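You operate a simulated robot arm through the tools that you are given. There is no shell and no other tool.

Carry out the task below with a simulated robot arm. There is one attempt and no reset: what you move stays moved.

Task
Print the loaded board, move it to OUT and lower the frame.
Fine: one stroke, with the frame latched; latch left free at the end; the lamp and the other boards stay.

The check looks at the end state, three seconds after you hand in, the way a careful person would. Anything else that was tipped, shoved, dropped, spilled or broken makes it a failure.

Robot
A 6-joint arm with a four-finger gripper, fixed in place. Base frame: the origin is on the floor under the middle of its stand, x ahead of it, y to its left, z up. Lengths are in m, angles in degrees, forces in N, time in s.
It reaches about 1.041 m from its shoulder. Its first joint turns from -166.0 to 166.0 degrees. Payload 3.67 kg.
The tool frame sits at the grasp point between the pads (the TCP): z along the fingers, y along the line on which they close. The tips reach 0.028 m beyond it. The gripper opens to 0.112 m; its body begins 0.073 m behind the TCP.
Orientation is told as [roll, pitch, yaw] about the base's x, y, z axes, in that order, counted from this pose: with the fingers straight down and closing along the base's y, the tool's x points along the base's -x, its y along +y and its z along -z.

Tools
- The arm moves only by the tool jog_arm. Its argument "rows" is a list of rows, each a list of 7 numbers: the closure in counts, from 0 (fully open) to 255 (shut), then the shift along the tool's x, y, z in m, then the turn, a rotation vector about the tool's x, y, z in degrees. In form: [[fingers, dx, dy, dz, ax, ay, az], ...]. A call has 1 to 20 rows; each row shifts and turns the commanded pose from where the row before left it, along the tool's axes as they then stand. Each row takes 0.2 s and may step no farther than 0.05 m and 8.6 degrees from the row before; otherwise, or with a gripper value out of range, the whole call is refused. Where a pose cannot be reached the arm comes as near as it can. A force on the tool above 90 N (or 10 N above the force at the start of the call, whichever is more), or a blocked arm, ends the call early, and 0.2 s more pass. The fingers move at their own pace (about 0.1025 m/s each) and stop on an object; they squeeze with about 40 N. The grip force told is the motor's: it shows also when the fingers shut on nothing. Time passes only in rows, and 0.2 s behind the last, so rows that do not move let the fingers close. It gives the time, the measured TCP pose, the force on the tool (base axes), the opening and the grip force at its end, in the units of the frame above (readings bear some noise), with the torque about the TCP (base axes, N m) and any sound that the robot's microphone picked up.
- Cameras (640 x 400 px; columns grow to the right, rows downward): "scene" is fixed at [0.213, -0.6534, 1.6766]; the picture's right is [0.99, -0.12, 0.00], its down [-0.12, -0.98, -0.19] and it looks along [0.02, 0.18, -0.98] (base axes); focal length 329 px, centre (320, 200). "wrist" rides on the gripper at [0.06, -0.018, -0.104] in the tool frame; the picture's right is [0.29, 0.96, 0.00], its down [-0.80, 0.24, -0.55] and it looks along [-0.53, 0.16, 0.83] (tool axes); focal length 234 px, centre (320, 200). There is no depth. A picture from a camera that has moved, and an enlarged one, comes with that camera's place and axes in the base frame and with its lens. The place of the scene camera against the robot may be out by one fixed shift of up to 0.018 m in any direction.
- camera(camera): a new picture of that camera. The clock stands still meanwhile.
- zoom(camera, box): a new picture of the part [left, top, right, bottom] of that camera's present view, enlarged. The clock stands still meanwhile.
- finish_job(): hands the job in; it is judged then, once.

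Nothing tells you positions but the pictures and the camera data. Unless the task says otherwise, let go and move clear before handing in.

The tools are called by a JSON object that holds its "method" and its "body". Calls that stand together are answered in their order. jog_arm: Moves the arm, as the interface text tells. Its arguments: {"type":"object","properties":{"rows":{"type":"array"}},"required":["rows"]} The other tools are called the same way: camera (camera) takes a picture; zoom (camera, box) takes an enlarged picture of a part of a camera's view; finish_job () hands the job in.

At the start:

```text
time_s: 0.0
eef_pos: [0.1052, -0.5703, 1.2948]
orientation: [-0.1, -0.1, 0.0]
wrist_force: [-0.1, 0.3, 0.2]
torque: [0.02, 0.01, 0.0]
grip_width: 0.1117
finger_force: 0.1
```

scene: 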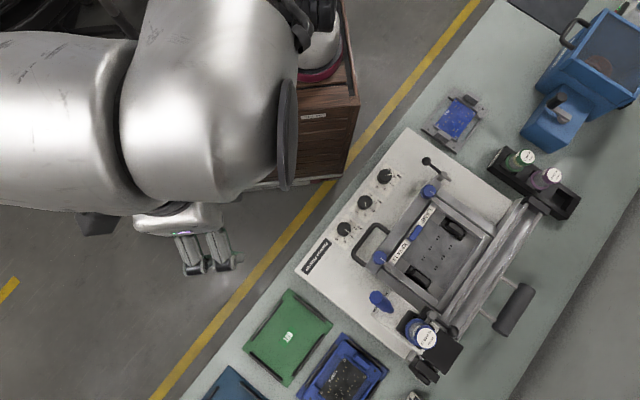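
wrist: 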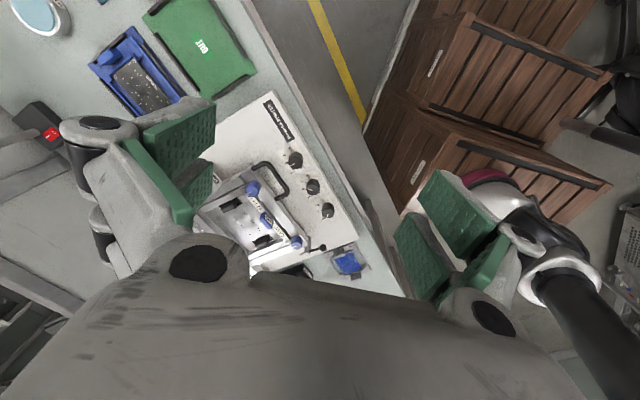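

I see a bench with a stencil printer (frame, squeegee, latch), trays in green and blue, and other items. I'll zoom in to understand the parts before moving.

{"method": "zoom", "body": {"camera": "scene", "box": [300, 120, 460, 220]}}

{"method": "zoom", "body": {"camera": "scene", "box": [340, 160, 560, 300]}}

{"method": "zoom", "body": {"camera": "scene", "box": [340, 270, 500, 400]}}

{"method": "zoom", "body": {"camera": "scene", "box": [200, 270, 420, 400]}}

{"method": "zoom", "body": {"camera": "scene", "box": [410, 0, 640, 150]}}

{"method": "zoom", "body": {"camera": "wrist", "box": [180, 80, 400, 290]}}

{"method": "zoom", "body": {"camera": "wrist", "box": [0, 0, 260, 160]}}

```text
4.00 times, centred on (380, 170) of scene
camera zoom: at [0.213, -0.6534, 1.6766], right [0.99, -0.12, 0.0], down [-0.12, -0.98, -0.19], along [0.02, 0.18, -0.98], focal length 1316 px, centre (80, 320)
```

zoom: 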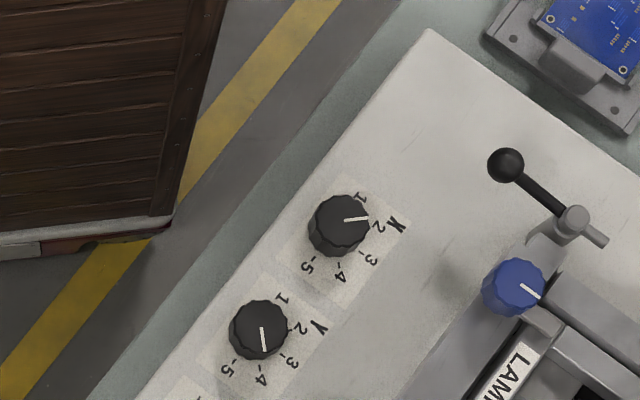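

```text
2.86 times, centred on (450, 230) of scene
camera zoom: at [0.213, -0.6534, 1.6766], right [0.99, -0.12, 0.0], down [-0.12, -0.98, -0.19], along [0.02, 0.18, -0.98], focal length 940 px, centre (-51, 114)
```

zoom: 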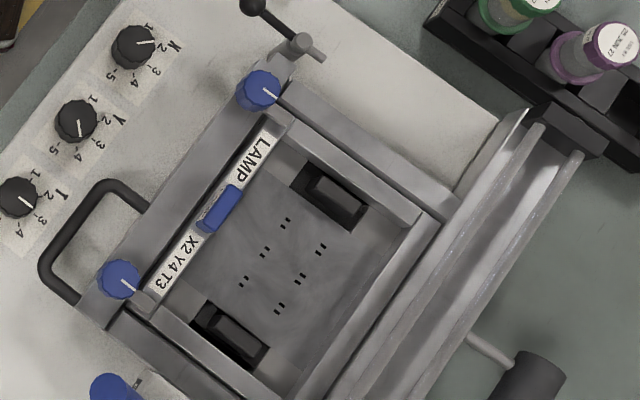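

```text
3.08 times, centred on (420, 335) of scene
camera zoom: at [0.213, -0.6534, 1.6766], right [0.99, -0.12, 0.0], down [-0.12, -0.98, -0.19], along [0.02, 0.18, -0.98], focal length 1012 px, centre (12, -215)
```

zoom: 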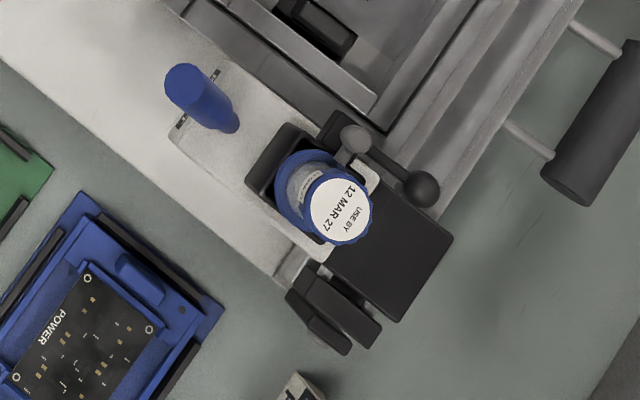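

```text
2.91 times, centred on (310, 335) of scene
camera zoom: at [0.213, -0.6534, 1.6766], right [0.99, -0.12, 0.0], down [-0.12, -0.98, -0.19], along [0.02, 0.18, -0.98], focal length 957 px, centre (349, -193)
```

zoom: 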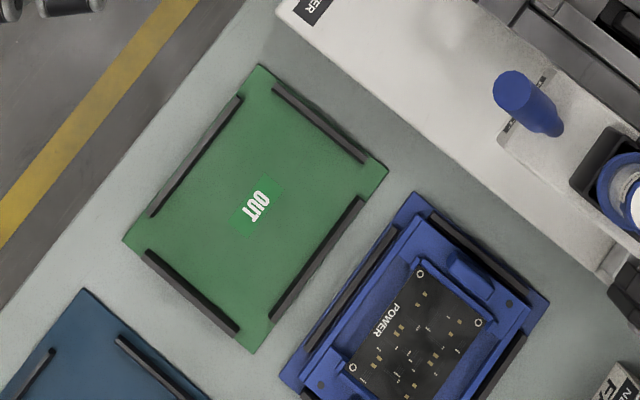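

```text
2.67 times, centred on (525, 75) of scene
camera zoom: at [0.213, -0.6534, 1.6766], right [0.99, -0.12, 0.0], down [-0.12, -0.98, -0.19], along [0.02, 0.18, -0.98], focal length 877 px, centre (-227, 533)
```

zoom: 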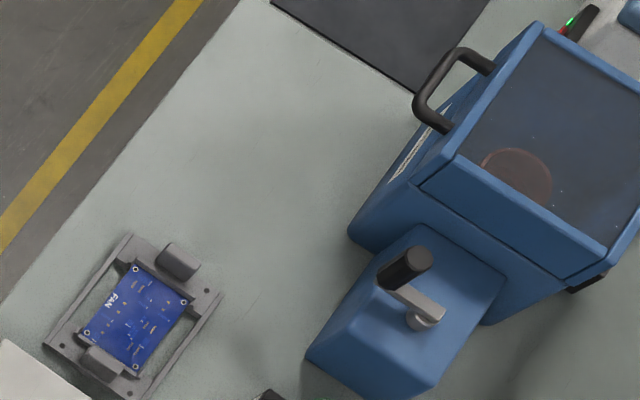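

```text
1.90 times, centred on (290, 185) of wrist
camera zoom: at [0.0457, -0.5878, 1.3987], right [-0.29, 0.96, 0.0], down [0.8, 0.24, 0.55], along [0.53, 0.16, -0.83], focal length 446 px, centre (377, 229)
```

zoom: 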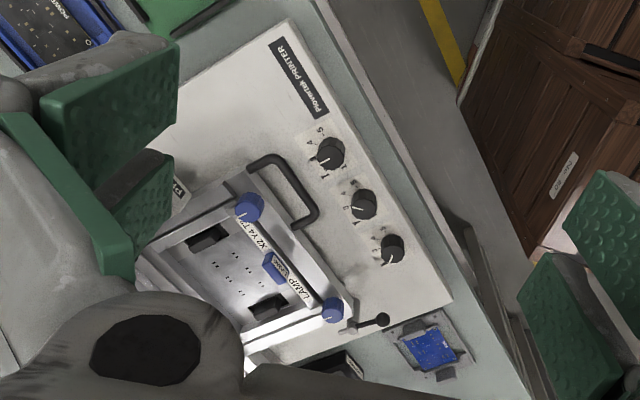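

```text
2.46 times, centred on (130, 80) of wrist
camera zoom: at [0.0457, -0.5878, 1.3987], right [-0.29, 0.96, 0.0], down [0.8, 0.24, 0.55], along [0.53, 0.16, -0.83], focal length 576 px, centre (788, 495)
```

zoom: 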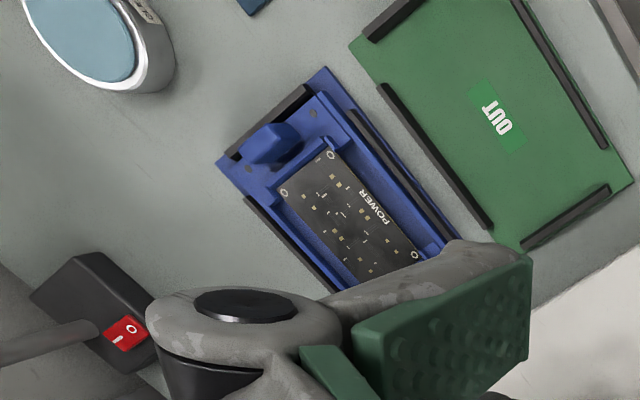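

The bench top is at roughly z≈0.84, the printer around (0.5,-0.6) and the green OUT mat around (0.11,-0.82). I'll move the gripper nearer the printer, staying high, to look at the mechanism.

{"method": "jog_arm", "body": {"rows": [[0, -0.03, -0.005, 0, 0, 0, 0], [0, -0.035, -0.005, 0.01, 0, 0, 0], [0, -0.035, -0.005, 0.015, 0, 0, 0], [0, -0.035, -0.005, 0.015, 0, 0, 0], [0, -0.03, -0.005, 0.01, 0, 0, 0]]}}

{"method": "camera", "body": {"camera": "wrist"}}

{"method": "camera", "body": {"camera": "scene"}}

```text
time_s: 1.2
eef_pos: [0.2737, -0.5969, 1.2448]
orientation: [-0.2, -0.1, -0.1]
wrist_force: [-0.4, -0.1, 0.7]
torque: [0.0, -0.07, 0.01]
grip_width: 0.1123
finger_force: 0.1
```

```text
taken
camera wrist: at [0.2129, -0.6134, 1.3487], right [-0.29, 0.96, 0.0], down [0.8, 0.24, 0.55], along [0.53, 0.16, -0.83], focal length 234 px, centre (320, 200)
```

wrist: 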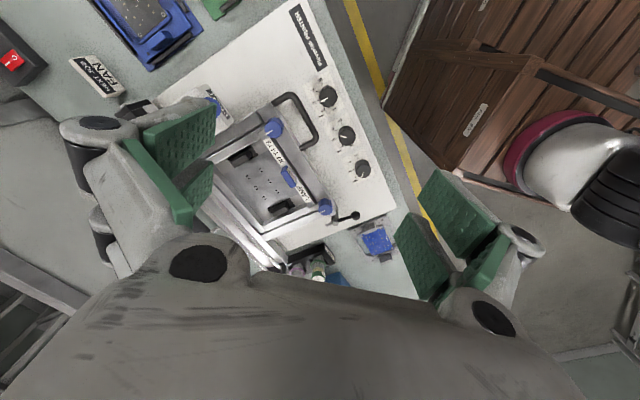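

```text
taken
```

scene: 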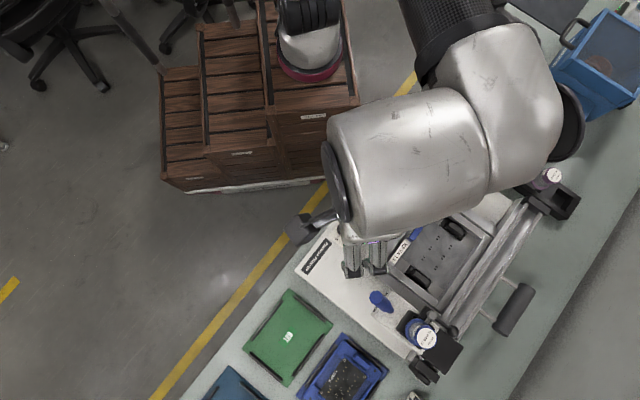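

The printer is now in view from the wrist; I'll enlarge the dials, the frame, and the tags to read the settings and find the latch and squeegee.

{"method": "zoom", "body": {"camera": "wrist", "box": [200, 80, 400, 205]}}

{"method": "zoom", "body": {"camera": "wrist", "box": [180, 120, 350, 280]}}

{"method": "zoom", "body": {"camera": "wrist", "box": [40, 0, 240, 125]}}

{"method": "zoom", "body": {"camera": "wrist", "box": [260, 200, 420, 300]}}

```text
3.20 times, centred on (300, 142) of wrist
camera zoom: at [0.2129, -0.6134, 1.3487], right [-0.29, 0.96, 0.0], down [0.8, 0.24, 0.55], along [0.53, 0.16, -0.83], focal length 749 px, centre (384, 384)
```

zoom: 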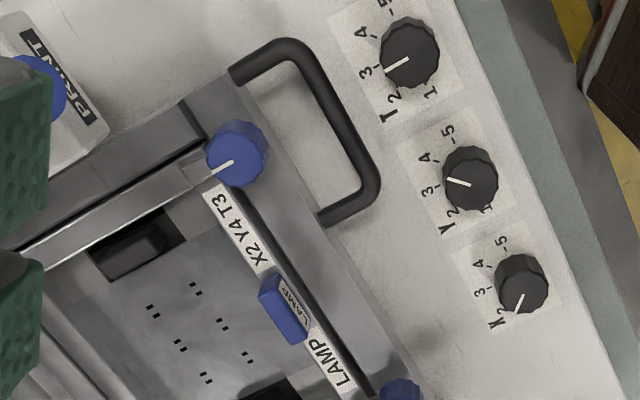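

```text
2.50 times, centred on (265, 200) of wrist
camera zoom: at [0.2129, -0.6134, 1.3487], right [-0.29, 0.96, 0.0], down [0.8, 0.24, 0.55], along [0.53, 0.16, -0.83], focal length 585 px, centre (458, 200)
```

zoom: 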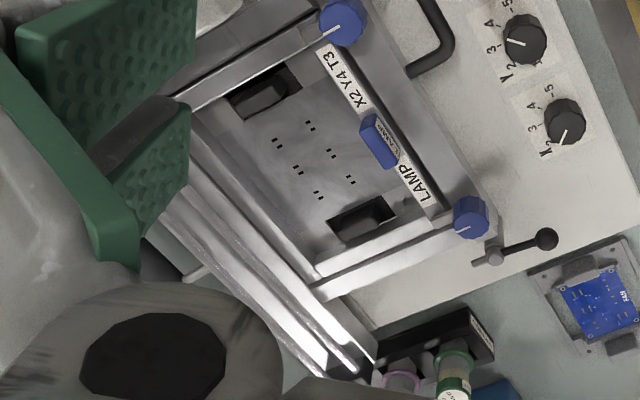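

```text
3.20 times, centred on (140, 62) of wrist
camera zoom: at [0.2129, -0.6134, 1.3487], right [-0.29, 0.96, 0.0], down [0.8, 0.24, 0.55], along [0.53, 0.16, -0.83], focal length 749 px, centre (896, 640)
```

zoom: 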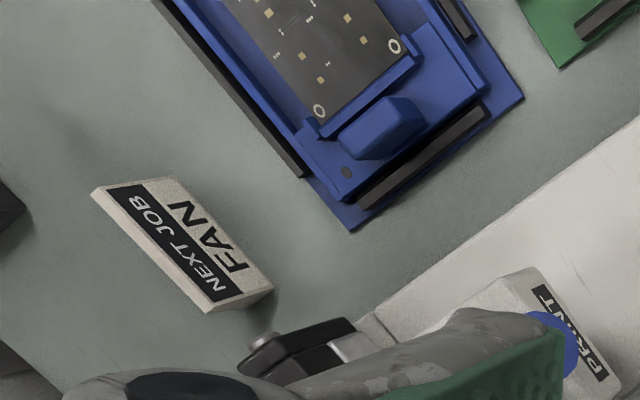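

```text
4.00 times, centred on (340, 250) of wrist
camera zoom: at [0.2129, -0.6134, 1.3487], right [-0.29, 0.96, 0.0], down [0.8, 0.24, 0.55], along [0.53, 0.16, -0.83], focal length 937 px, centre (240, 0)
```

zoom: 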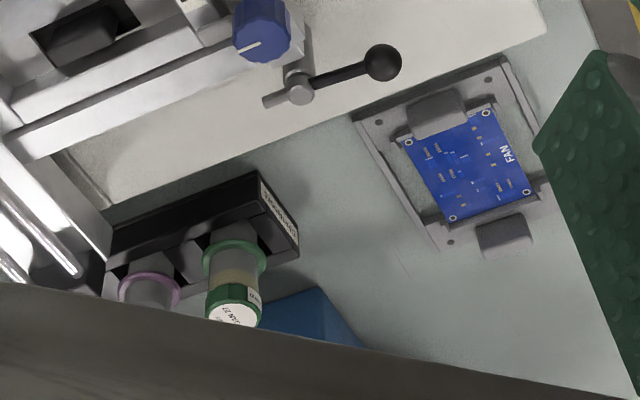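

Dials, stencil tag (LAMP X2 Y4 T3), a PRINT lever, and a ball-handled latch are visible; the job board seems to lie under the stencil. I'll bring the camera near the PRINT lever to read its labels.

{"method": "jog_arm", "body": {"rows": [[0, 0.0035, -0.04, 0.02, 0, 0, 0], [0, 0.0035, -0.04, 0.025, 0, 0, 0], [0, 0.0035, -0.04, 0.025, 0, 0, 0], [0, 0.0035, -0.04, 0.03, 0, 0, 0]]}}

{"method": "camera", "body": {"camera": "wrist"}}

{"method": "camera", "body": {"camera": "scene"}}

```text
refused: row 4 steps farther than a row can; nothing moved
```

```text
taken
camera wrist: at [0.2129, -0.6134, 1.3487], right [-0.29, 0.96, 0.0], down [0.8, 0.24, 0.55], along [0.53, 0.16, -0.83], focal length 234 px, centre (320, 200)
```

wrist: 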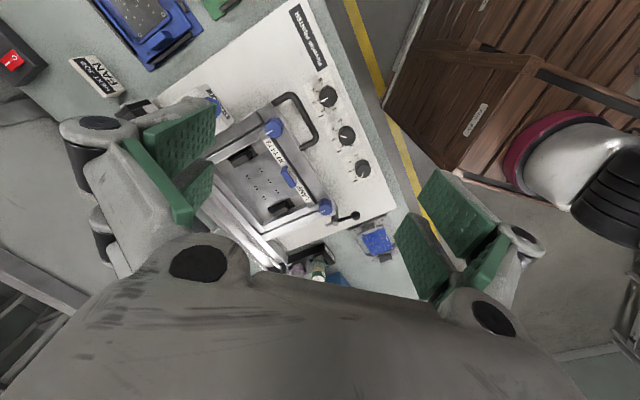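

```text
taken
```

scene: 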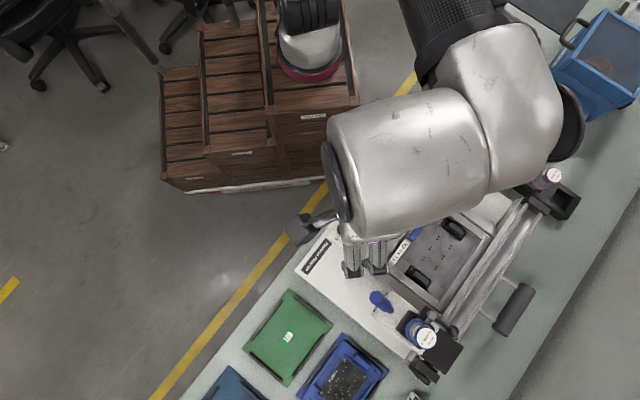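

The last row was slightly too long, so nothing moved. I'll repeat the move with smaller steps toward the PRINT lever.

{"method": "jog_arm", "body": {"rows": [[0, 0.0035, -0.035, 0.02, 0, 0, 0], [0, 0.0035, -0.035, 0.02, 0, 0, 0], [0, 0.0035, -0.035, 0.02, 0, 0, 0], [0, 0.0035, -0.035, 0.02, 0, 0, 0], [0, 0.0, -0.02, 0.02, 0, 0, 0]]}}

{"method": "camera", "body": {"camera": "wrist"}}

{"method": "camera", "body": {"camera": "scene"}}

```text
time_s: 2.4
eef_pos: [0.2562, -0.7564, 1.1459]
orientation: [-0.2, -0.1, -0.1]
wrist_force: [-0.4, 0.0, 1.0]
torque: [-0.05, -0.01, 0.01]
grip_width: 0.112
finger_force: 0.0
```

```text
taken
camera wrist: at [0.1952, -0.7746, 1.2498], right [-0.29, 0.96, 0.0], down [0.8, 0.24, 0.55], along [0.53, 0.16, -0.83], focal length 234 px, centre (320, 200)
```

wrist: 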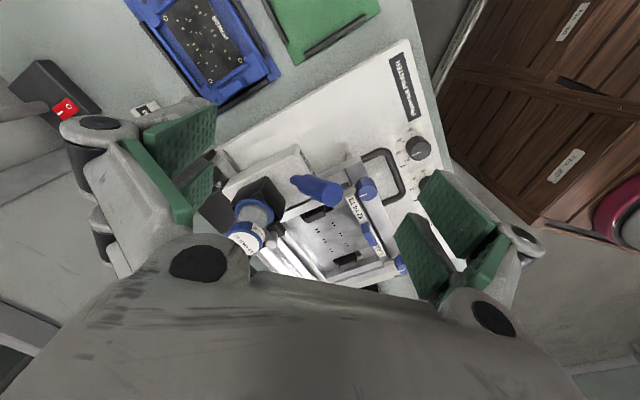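

```text
taken
```

scene: 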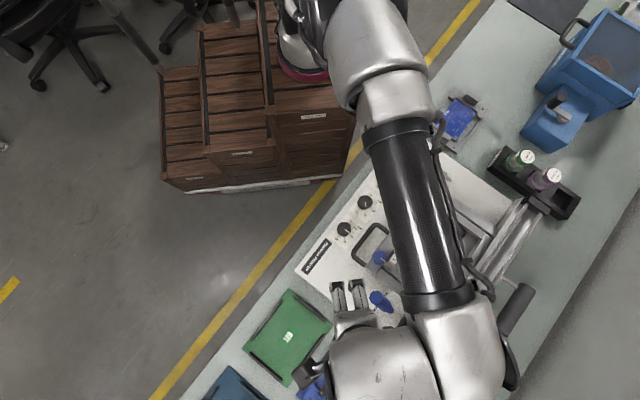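

The lever, jar and the frame are visible now. I'll enlarge to see labels and the lever's geometry.

{"method": "zoom", "body": {"camera": "wrist", "box": [210, 140, 410, 265]}}

{"method": "zoom", "body": {"camera": "wrist", "box": [190, 140, 310, 290]}}

{"method": "zoom", "body": {"camera": "wrist", "box": [340, 40, 460, 220]}}

{"method": "zoom", "body": {"camera": "wrist", "box": [0, 0, 290, 160]}}

```text
3.20 times, centred on (310, 202) of wrist
camera zoom: at [0.1952, -0.7746, 1.2498], right [-0.29, 0.96, 0.0], down [0.8, 0.24, 0.55], along [0.53, 0.16, -0.83], focal length 749 px, centre (352, 192)
```

zoom: 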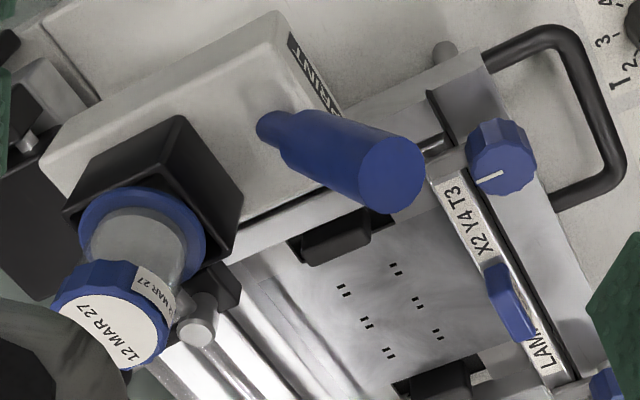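

```text
2.67 times, centred on (250, 215) of wrist
camera zoom: at [0.1952, -0.7746, 1.2498], right [-0.29, 0.96, 0.0], down [0.8, 0.24, 0.55], along [0.53, 0.16, -0.83], focal length 624 px, centre (507, 160)
```

zoom: 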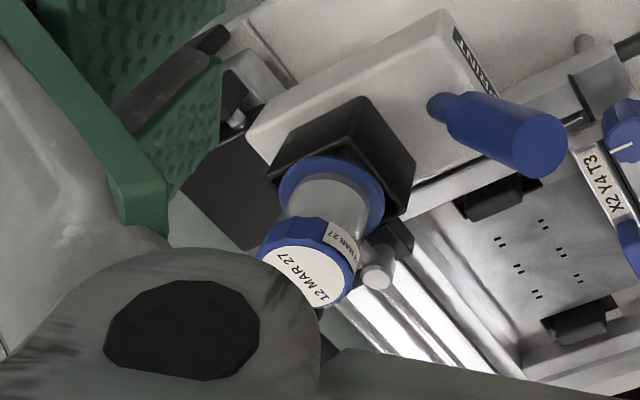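

```text
2.22 times, centred on (400, 130) of wrist
camera zoom: at [0.1952, -0.7746, 1.2498], right [-0.29, 0.96, 0.0], down [0.8, 0.24, 0.55], along [0.53, 0.16, -0.83], focal length 520 px, centre (142, 356)
```

zoom: 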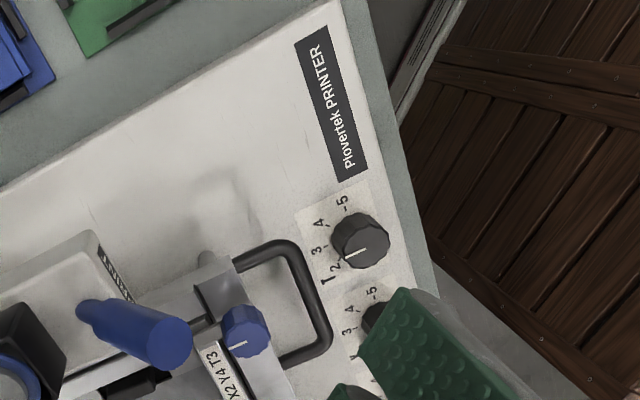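

```text
2.21 times, centred on (145, 80) of wrist
camera zoom: at [0.1952, -0.7746, 1.2498], right [-0.29, 0.96, 0.0], down [0.8, 0.24, 0.55], along [0.53, 0.16, -0.83], focal length 517 px, centre (706, 465)
```

zoom: 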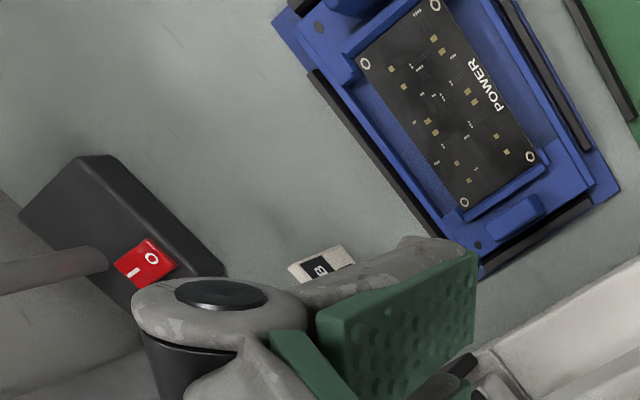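

The print lever pivots at about (0.344,-0.766,0.98) and leans to the front, its head near (0.305,-0.730,1.06). Next I'll look at the ball-handled latch at the front-right corner of the frame.

{"method": "jog_arm", "body": {"rows": [[0, 0, 0.02, -0.04, 0, 0, 0], [0, -0.017, 0.035, 0, 0, 0, 0], [0, -0.017, 0.035, 0, 0, 0, 0], [0, -0.017, 0.035, 0, 0, 0, 0], [0, -0.017, 0.035, 0, 0, 0, 0], [0, -0.017, 0.035, 0, 0, 0, 0], [0, -0.017, 0.035, 0, 0, 0, 0], [0, -0.017, 0.035, 0, 0, 0, 0]]}}

{"method": "camera", "body": {"camera": "wrist"}}

{"method": "camera", "body": {"camera": "scene"}}

```text
time_s: 4.2
eef_pos: [0.3758, -0.4905, 1.1836]
orientation: [-0.1, 0.0, -0.1]
wrist_force: [-0.1, -0.4, 0.0]
torque: [0.08, 0.01, -0.04]
grip_width: 0.112
finger_force: 0.1
```

```text
taken
camera wrist: at [0.3155, -0.5087, 1.2875], right [-0.29, 0.96, 0.0], down [0.8, 0.24, 0.55], along [0.53, 0.16, -0.83], focal length 234 px, centre (320, 200)
```

wrist: 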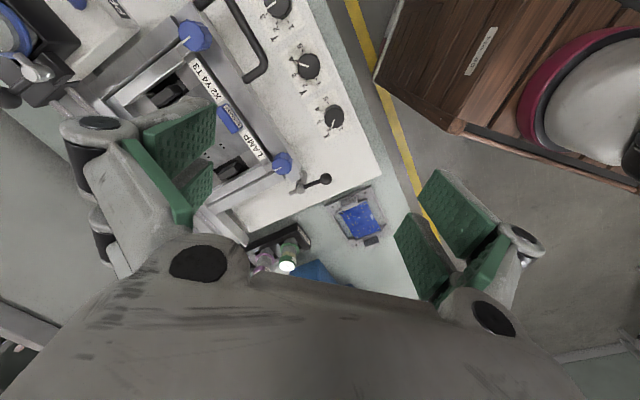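

```text
taken
```

scene: 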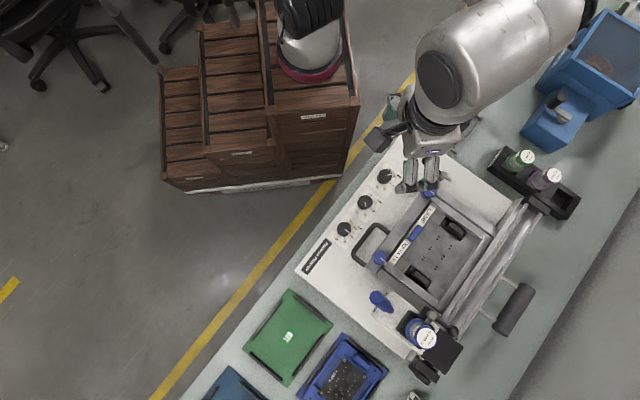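

{"method": "zoom", "body": {"camera": "wrist", "box": [240, 110, 400, 210]}}

{"method": "zoom", "body": {"camera": "wrist", "box": [100, 0, 280, 112]}}

{"method": "zoom", "body": {"camera": "wrist", "box": [190, 90, 330, 270]}}

{"method": "zoom", "body": {"camera": "wrist", "box": [240, 0, 400, 130]}}

{"method": "zoom", "body": {"camera": "wrist", "box": [0, 0, 160, 120]}}

```text
4.00 times, centred on (320, 160) of wrist
camera zoom: at [0.3155, -0.5087, 1.2875], right [-0.29, 0.96, 0.0], down [0.8, 0.24, 0.55], along [0.53, 0.16, -0.83], focal length 937 px, centre (320, 360)
```

zoom: 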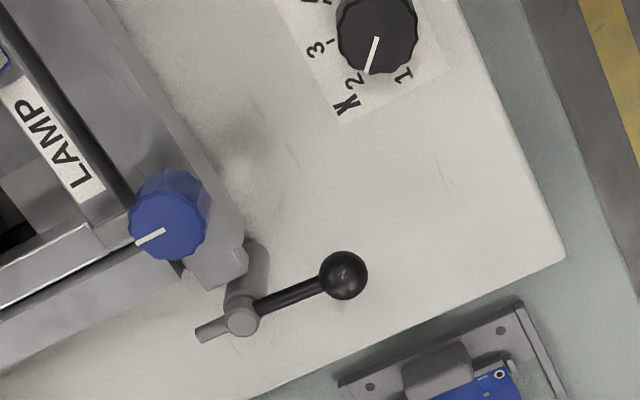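

```text
3.56 times, centred on (190, 56) of wrist
camera zoom: at [0.3155, -0.5087, 1.2875], right [-0.29, 0.96, 0.0], down [0.8, 0.24, 0.55], along [0.53, 0.16, -0.83], focal length 833 px, centre (782, 712)
```

zoom: 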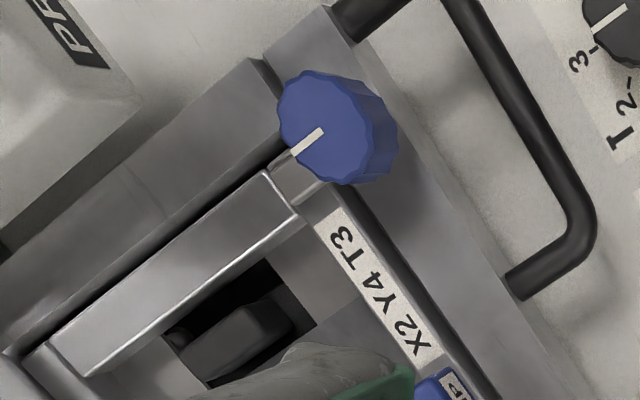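

```text
2.22 times, centred on (260, 180) of wrist
camera zoom: at [0.3155, -0.5087, 1.2875], right [-0.29, 0.96, 0.0], down [0.8, 0.24, 0.55], along [0.53, 0.16, -0.83], focal length 520 px, centre (453, 244)
```

zoom: 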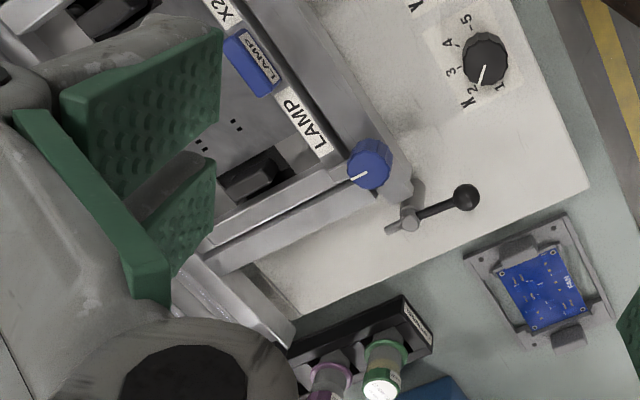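

```text
3.08 times, centred on (320, 65) of wrist
camera zoom: at [0.3155, -0.5087, 1.2875], right [-0.29, 0.96, 0.0], down [0.8, 0.24, 0.55], along [0.53, 0.16, -0.83], focal length 720 px, centre (320, 615)
```

zoom: 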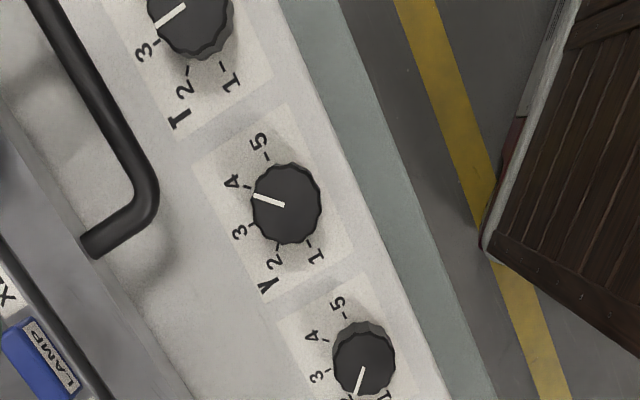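

```text
3.33 times, centred on (80, 60) of wrist
camera zoom: at [0.3155, -0.5087, 1.2875], right [-0.29, 0.96, 0.0], down [0.8, 0.24, 0.55], along [0.53, 0.16, -0.83], focal length 781 px, centre (1120, 667)
```

zoom: 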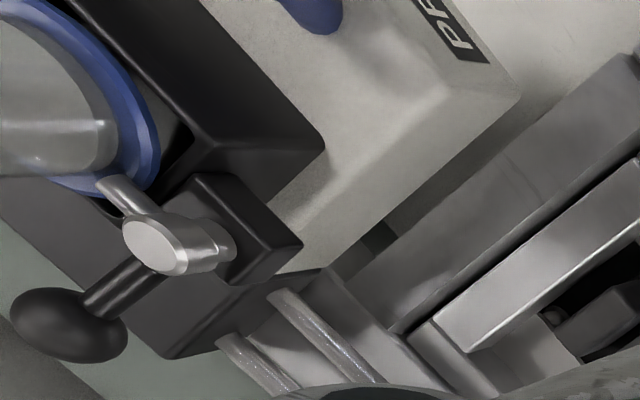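

Settings on the dials already read X2, Y4, T3, matching the stencil; the latch hub is at about (0.545,-0.477,0.91) with its ball at (0.499,-0.443,0.93) and its nose off the frame tab, so it's presently free. I'll check the gripper's shape and look at the frame from other angles.

{"method": "zoom", "body": {"camera": "scene", "box": [370, 90, 530, 210]}}

{"method": "zoom", "body": {"camera": "scene", "box": [400, 180, 560, 300]}}

{"method": "zoom", "body": {"camera": "scene", "box": [340, 220, 500, 340]}}

```text
3.33 times, centred on (450, 150) of scene
camera zoom: at [0.213, -0.6534, 1.6766], right [0.99, -0.12, 0.0], down [-0.12, -0.98, -0.19], along [0.02, 0.18, -0.98], focal length 1096 px, centre (-113, 367)
```

zoom: 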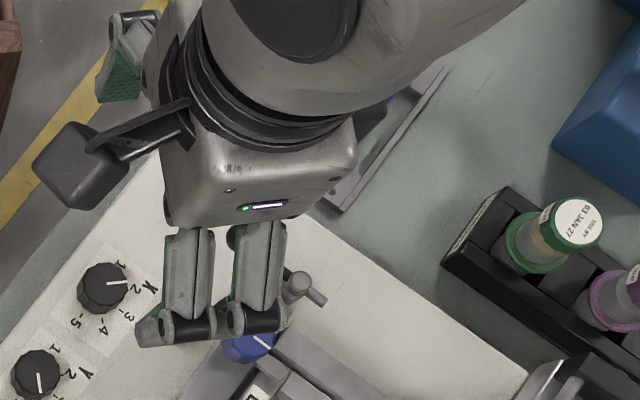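

```text
3.33 times, centred on (480, 240) of scene
camera zoom: at [0.213, -0.6534, 1.6766], right [0.99, -0.12, 0.0], down [-0.12, -0.98, -0.19], along [0.02, 0.18, -0.98], focal length 1096 px, centre (-213, 67)
```

zoom: 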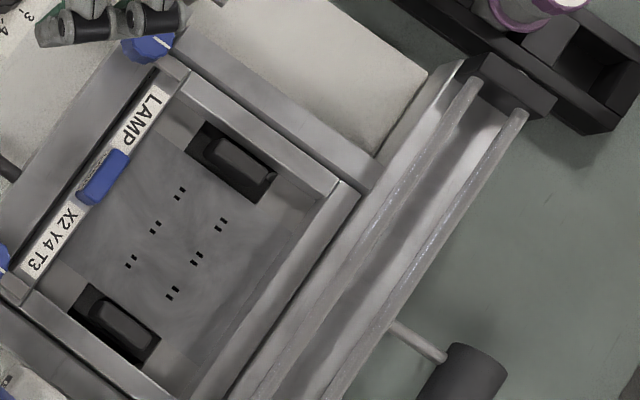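

```text
3.33 times, centred on (420, 280) of scene
camera zoom: at [0.213, -0.6534, 1.6766], right [0.99, -0.12, 0.0], down [-0.12, -0.98, -0.19], along [0.02, 0.18, -0.98], focal length 1096 px, centre (-13, -67)
```

zoom: 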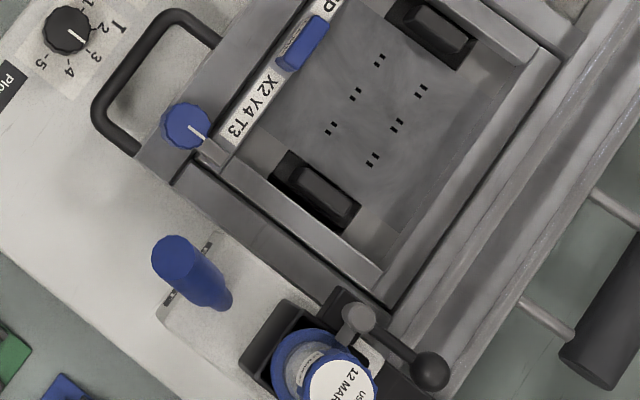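

Two ball-handled levers exist: one at the frame's front-right corner, another beside the paste jar at the back-left. I'll rotate to line up with the printer (about −45° yaw) and view the second one and the frame.

{"method": "jog_arm", "body": {"rows": [[0, 0.0127, -0.04, -0.01, 0, 0, 0], [0, 0.0127, -0.04, 0, 0, 0, 0], [0, 0.0127, -0.04, 0, 0, 0, 0], [0, 0.0127, -0.04, 0, 0, 0, 0], [0, 0.0127, -0.04, 0, 0, 0, 0], [0, 0.0127, -0.04, 0, 0, 0, 0], [0, 0, 0, 0, 0, 0, 7.5], [0, 0, 0, 0, 0, 0, 7.5], [0, 0, 0, 0, 0, 0, 7.5], [0, 0, 0, 0, 0, 0, 7.5], [0, 0, 0, 0, 0, 0, 7.5], [0, 0, 0, 0, 0, 0, 7.5]]}}

{"method": "camera", "body": {"camera": "wrist"}}

{"method": "camera", "body": {"camera": "scene"}}

```text
time_s: 6.8
eef_pos: [0.3005, -0.7302, 1.1959]
orientation: [-0.1, -0.1, -45.0]
wrist_force: [0.5, 0.3, -0.4]
torque: [-0.02, -0.01, 0.0]
grip_width: 0.1121
finger_force: 0.1
```

```text
taken
camera wrist: at [0.245, -0.7005, 1.2989], right [0.48, 0.88, 0.0], down [0.73, -0.39, 0.56], along [0.49, -0.27, -0.83], focal length 234 px, centre (320, 200)
```

wrist: 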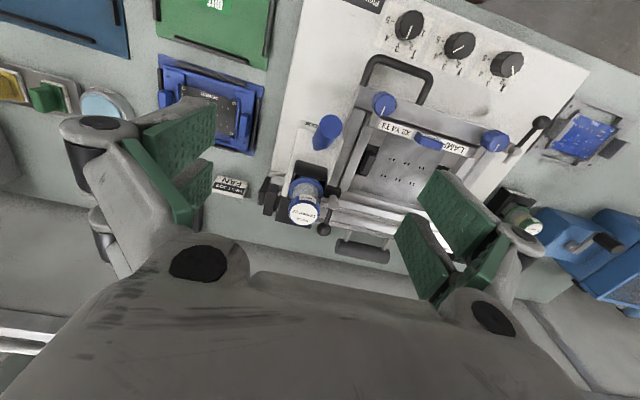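

```text
taken
```

scene: 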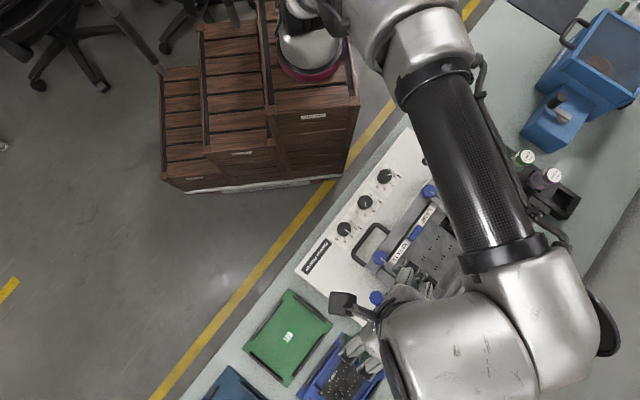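

{"method": "zoom", "body": {"camera": "wrist", "box": [240, 80, 440, 270]}}

{"method": "zoom", "body": {"camera": "wrist", "box": [250, 150, 370, 260]}}

{"method": "zoom", "body": {"camera": "wrist", "box": [430, 60, 640, 200]}}

{"method": "zoom", "body": {"camera": "wrist", "box": [0, 0, 290, 160]}}

{"method": "zoom", "body": {"camera": "wrist", "box": [290, 50, 450, 160]}}

```text
2.11 times, centred on (340, 175) of wrist
camera zoom: at [0.245, -0.7005, 1.2989], right [0.48, 0.88, 0.0], down [0.73, -0.39, 0.56], along [0.49, -0.27, -0.83], focal length 493 px, centre (278, 253)
```

zoom: 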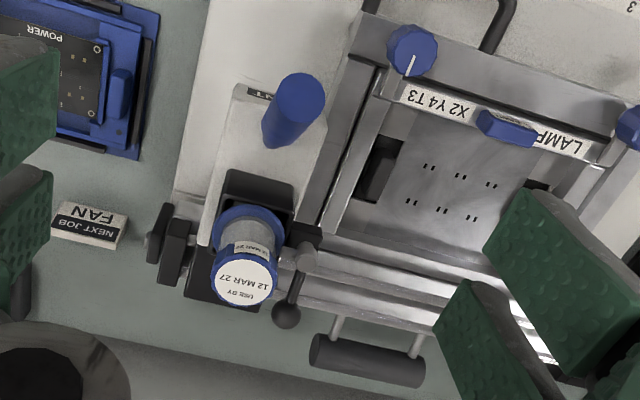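

```text
3.64 times, centred on (310, 205) of wrist
camera zoom: at [0.245, -0.7005, 1.2989], right [0.48, 0.88, 0.0], down [0.73, -0.39, 0.56], along [0.49, -0.27, -0.83], focal length 852 px, centre (356, 182)
```

zoom: 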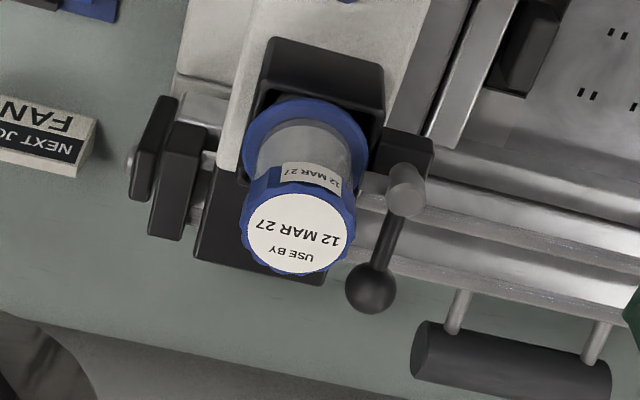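

```text
2.86 times, centred on (535, 130) of wrist
camera zoom: at [0.245, -0.7005, 1.2989], right [0.48, 0.88, 0.0], down [0.73, -0.39, 0.56], along [0.49, -0.27, -0.83], focal length 669 px, centre (-294, 400)
```

zoom: 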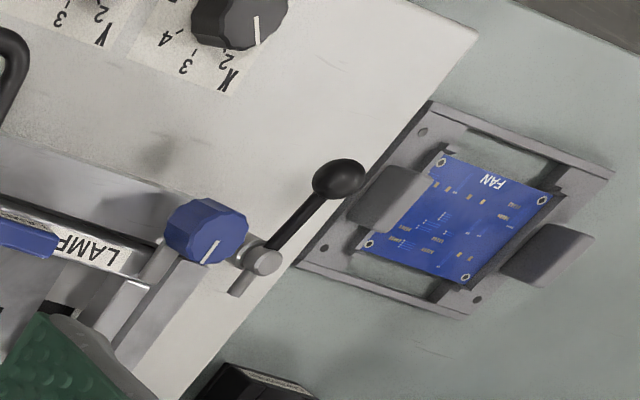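

```text
2.21 times, centred on (145, 80) of wrist
camera zoom: at [0.245, -0.7005, 1.2989], right [0.48, 0.88, 0.0], down [0.73, -0.39, 0.56], along [0.49, -0.27, -0.83], focal length 517 px, centre (706, 465)
```

zoom: 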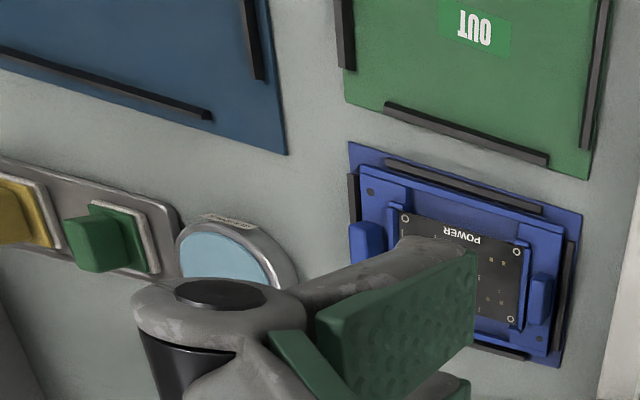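

```text
3.64 times, centred on (370, 105) of wrist
camera zoom: at [0.245, -0.7005, 1.2989], right [0.48, 0.88, 0.0], down [0.73, -0.39, 0.56], along [0.49, -0.27, -0.83], focal length 852 px, centre (138, 546)
```

zoom: 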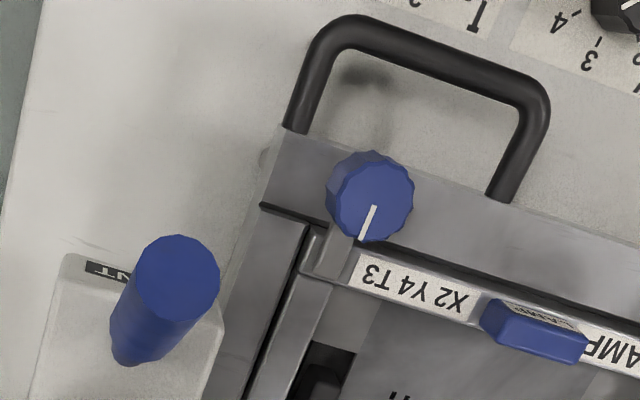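

The frame lies flat, hinge and counterweight at the rear, handle bar near (0.33,-0.61,0.905). I'll zoom closer on the PRINT lever's base and the two ball levers to understand how they swing.

{"method": "zoom", "body": {"camera": "wrist", "box": [290, 100, 370, 160]}}

{"method": "zoom", "body": {"camera": "wrist", "box": [480, 110, 560, 160]}}

{"method": "zoom", "body": {"camera": "wrist", "box": [280, 180, 360, 240]}}

{"method": "zoom", "body": {"camera": "wrist", "box": [150, 50, 270, 160]}}

```text
6.67 times, centred on (330, 130) of wrist
camera zoom: at [0.245, -0.7005, 1.2989], right [0.48, 0.88, 0.0], down [0.73, -0.39, 0.56], along [0.49, -0.27, -0.83], focal length 1561 px, centre (253, 667)
```

zoom: 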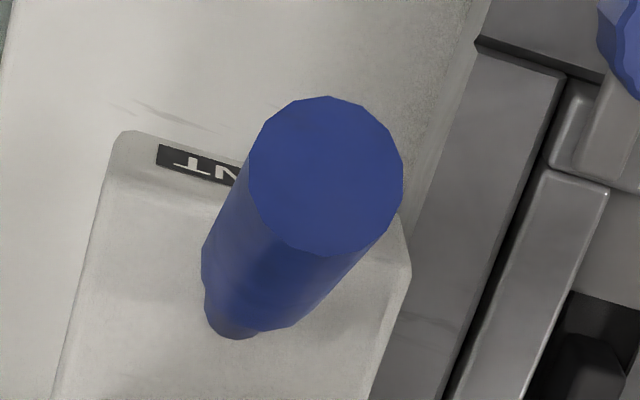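

```text
8.00 times, centred on (520, 135) of wrist
camera zoom: at [0.245, -0.7005, 1.2989], right [0.48, 0.88, 0.0], down [0.73, -0.39, 0.56], along [0.49, -0.27, -0.83], focal length 1873 px, centre (-1280, 720)
```

zoom: 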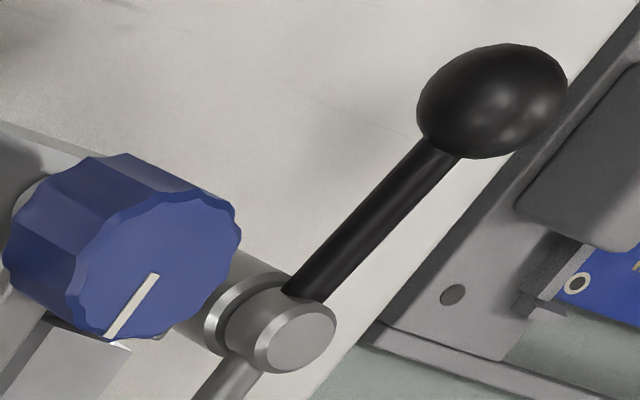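

```text
6.67 times, centred on (320, 210) of wrist
camera zoom: at [0.245, -0.7005, 1.2989], right [0.48, 0.88, 0.0], down [0.73, -0.39, 0.56], along [0.49, -0.27, -0.83], focal length 1561 px, centre (320, 133)
```

zoom: 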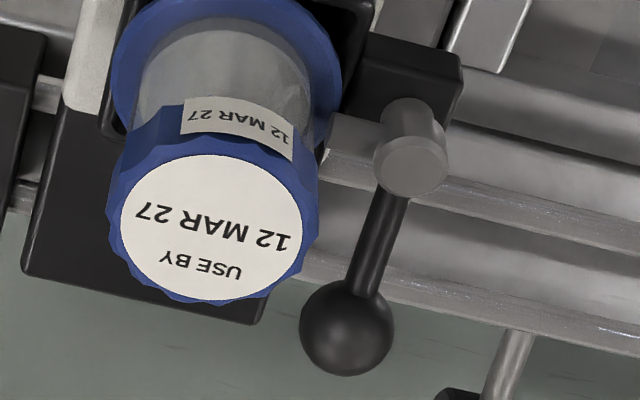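

```text
3.64 times, centred on (210, 105) of wrist
camera zoom: at [0.245, -0.7005, 1.2989], right [0.48, 0.88, 0.0], down [0.73, -0.39, 0.56], along [0.49, -0.27, -0.83], focal length 852 px, centre (720, 546)
```

zoom: 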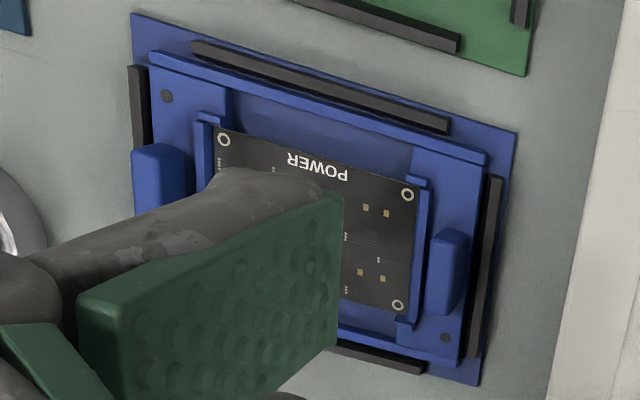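

The latch hub turns about a vertical axis with its nose currently off the frame tab; the ball should swing about 100° clockwise (seen from above) to latch. I'll go above the ball with the fingers partly closed to cage it.

{"method": "jog_arm", "body": {"rows": [[60, 0.0079, 0.0378, 0, 0, 0, 0], [120, 0.0079, 0.0378, 0, 0, 0, 0], [170, 0.0079, 0.0378, 0, 0, 0, 0], [170, 0.0079, 0.0378, 0, 0, 0, 0], [170, 0.0079, 0.0378, 0, 0, 0, 0], [170, 0.0079, 0.0378, 0, 0, 0, 0], [170, 0.0079, 0.0378, 0, 0, 0, 0], [170, 0.0079, 0.0378, 0, 0, 0, 0], [170, 0.0079, 0.0378, 0, 0, 0, 0], [170, 0, 0, 0, 0, 0, -6], [170, 0, 0, 0, 0, 0, -6], [170, 0, 0, 0.03, 0, 0, 0], [170, 0, 0, 0.03, 0, 0, 0]]}}

{"method": "camera", "body": {"camera": "wrist"}}

{"method": "zoom", "body": {"camera": "wrist", "box": [220, 60, 420, 260]}}

{"method": "zoom", "body": {"camera": "scene", "box": [380, 80, 560, 220]}}

```text
time_s: 9.6
eef_pos: [0.4887, -0.4385, 1.134]
orientation: [-0.1, -0.1, -33.0]
wrist_force: [0.3, 0.2, -0.9]
torque: [0.02, -0.03, 0.02]
grip_width: 0.037
finger_force: 0.0
```

```text
taken
camera wrist: at [0.4286, -0.4201, 1.2382], right [0.28, 0.96, 0.0], down [0.8, -0.23, 0.56], along [0.53, -0.16, -0.83], focal length 234 px, centre (320, 200)
```

wrist: 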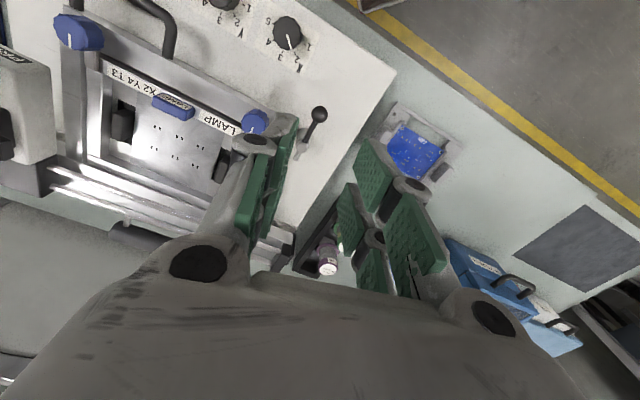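

```text
2.00 times, centred on (320, 160) of wrist
camera zoom: at [0.4286, -0.4201, 1.2382], right [0.28, 0.96, 0.0], down [0.8, -0.23, 0.56], along [0.53, -0.16, -0.83], focal length 468 px, centre (320, 280)
```

zoom: 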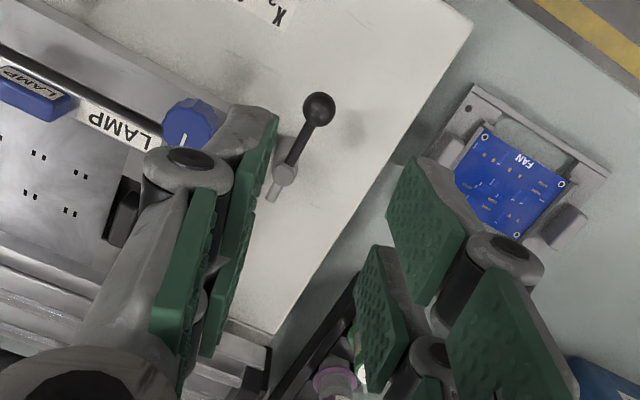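

```text
2.86 times, centred on (470, 150) of scene
camera zoom: at [0.213, -0.6534, 1.6766], right [0.99, -0.12, 0.0], down [-0.12, -0.98, -0.19], along [0.02, 0.18, -0.98], focal length 940 px, centre (-109, 343)
```

zoom: 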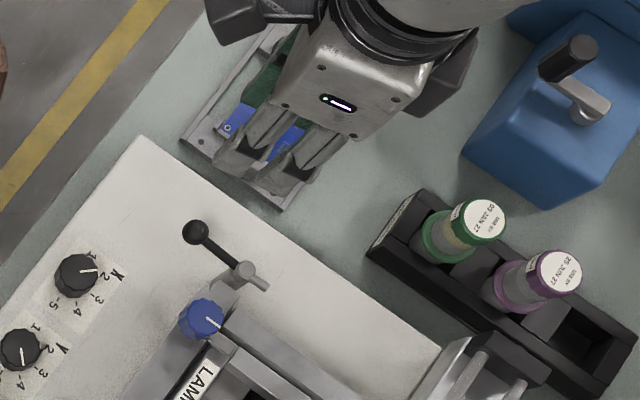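

The ball sits exactly between the finger lines and about 13 mm toward the hub side, as intended. I'll descend partway and check again before caging it.

{"method": "jog_arm", "body": {"rows": [[180, 0.002, 0, 0.035, 0, 0, 0], [180, 0, 0, 0.035, 0, 0, 0], [180, 0, 0, 0.035, 0, 0, 0], [180, 0, 0, 0.03, 0, 0, 0]]}}

{"method": "camera", "body": {"camera": "wrist"}}

{"method": "zoom", "body": {"camera": "wrist", "box": [220, 80, 420, 230]}}

{"method": "zoom", "body": {"camera": "scene", "box": [380, 100, 520, 220]}}

```text
time_s: 10.6
eef_pos: [0.4889, -0.4394, 1.0004]
orientation: [-0.1, -0.1, -33.0]
wrist_force: [-1.6, 0.2, 0.8]
torque: [-0.02, 0.02, 0.0]
grip_width: 0.0329
finger_force: 0.1
```

```text
taken
camera wrist: at [0.4282, -0.4218, 1.104], right [0.28, 0.96, 0.0], down [0.8, -0.23, 0.56], along [0.53, -0.16, -0.83], focal length 234 px, centre (320, 200)
```

wrist: 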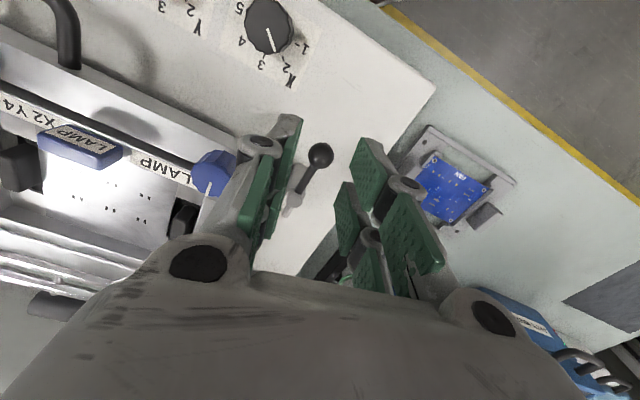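

```text
2.67 times, centred on (320, 155) of wrist
camera zoom: at [0.4282, -0.4218, 1.104], right [0.28, 0.96, 0.0], down [0.8, -0.23, 0.56], along [0.53, -0.16, -0.83], focal length 624 px, centre (320, 320)
```

zoom: 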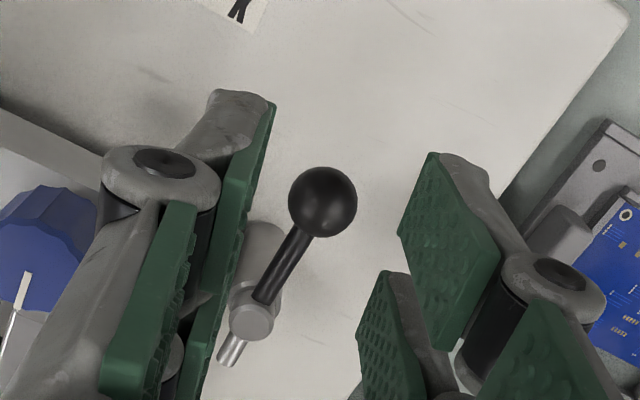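

```text
3.33 times, centred on (450, 160) of scene
camera zoom: at [0.213, -0.6534, 1.6766], right [0.99, -0.12, 0.0], down [-0.12, -0.98, -0.19], along [0.02, 0.18, -0.98], focal length 1096 px, centre (-113, 333)
```

zoom: 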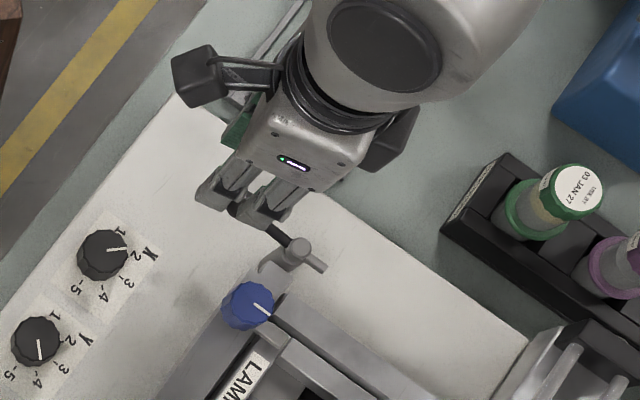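

The ball is at about (0.501,-0.443,0.925) and the hub near (0.541,-0.478). I'll lower so the fingertips straddle the ball.

{"method": "jog_arm", "body": {"rows": [[180, 0, 0, 0.02, 0, 0, 0], [180, 0, 0, 0.02, 0, 0, 0], [180, 0, 0, 0.016, 0, 0, 0], [195, 0, 0, 0, 0, 0, 0]]}}

{"method": "camera", "body": {"camera": "wrist"}}

{"method": "zoom", "body": {"camera": "wrist", "box": [220, 100, 420, 250]}}

{"method": "zoom", "body": {"camera": "scene", "box": [380, 100, 520, 220]}}

```text
time_s: 11.6
eef_pos: [0.4872, -0.4408, 0.9441]
orientation: [-0.1, -0.1, -33.0]
wrist_force: [4.0, 6.9, 2.3]
torque: [0.12, -0.22, 0.09]
grip_width: 0.0309
finger_force: 4.5
```

```text
taken
camera wrist: at [0.4269, -0.4211, 1.0479], right [0.28, 0.96, 0.0], down [0.8, -0.23, 0.56], along [0.53, -0.16, -0.83], focal length 234 px, centre (320, 200)
```

wrist: 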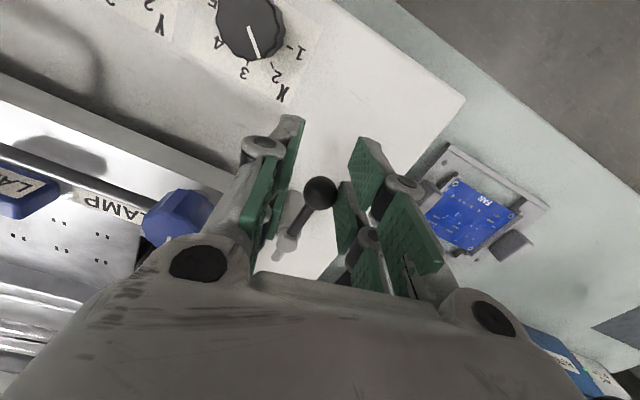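

```text
2.67 times, centred on (320, 175) of wrist
camera zoom: at [0.4269, -0.4211, 1.0479], right [0.28, 0.96, 0.0], down [0.8, -0.23, 0.56], along [0.53, -0.16, -0.83], focal length 624 px, centre (320, 267)
```

zoom: 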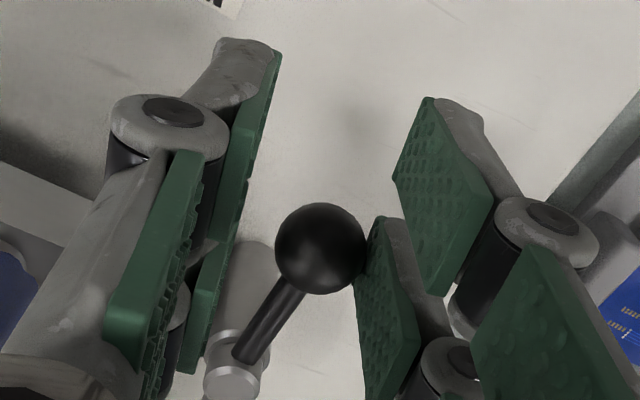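

```text
3.33 times, centred on (450, 160) of scene
camera zoom: at [0.213, -0.6534, 1.6766], right [0.99, -0.12, 0.0], down [-0.12, -0.98, -0.19], along [0.02, 0.18, -0.98], focal length 1096 px, centre (-113, 333)
```

zoom: 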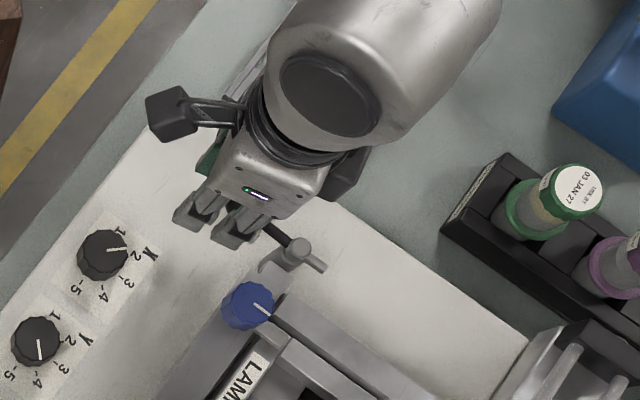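

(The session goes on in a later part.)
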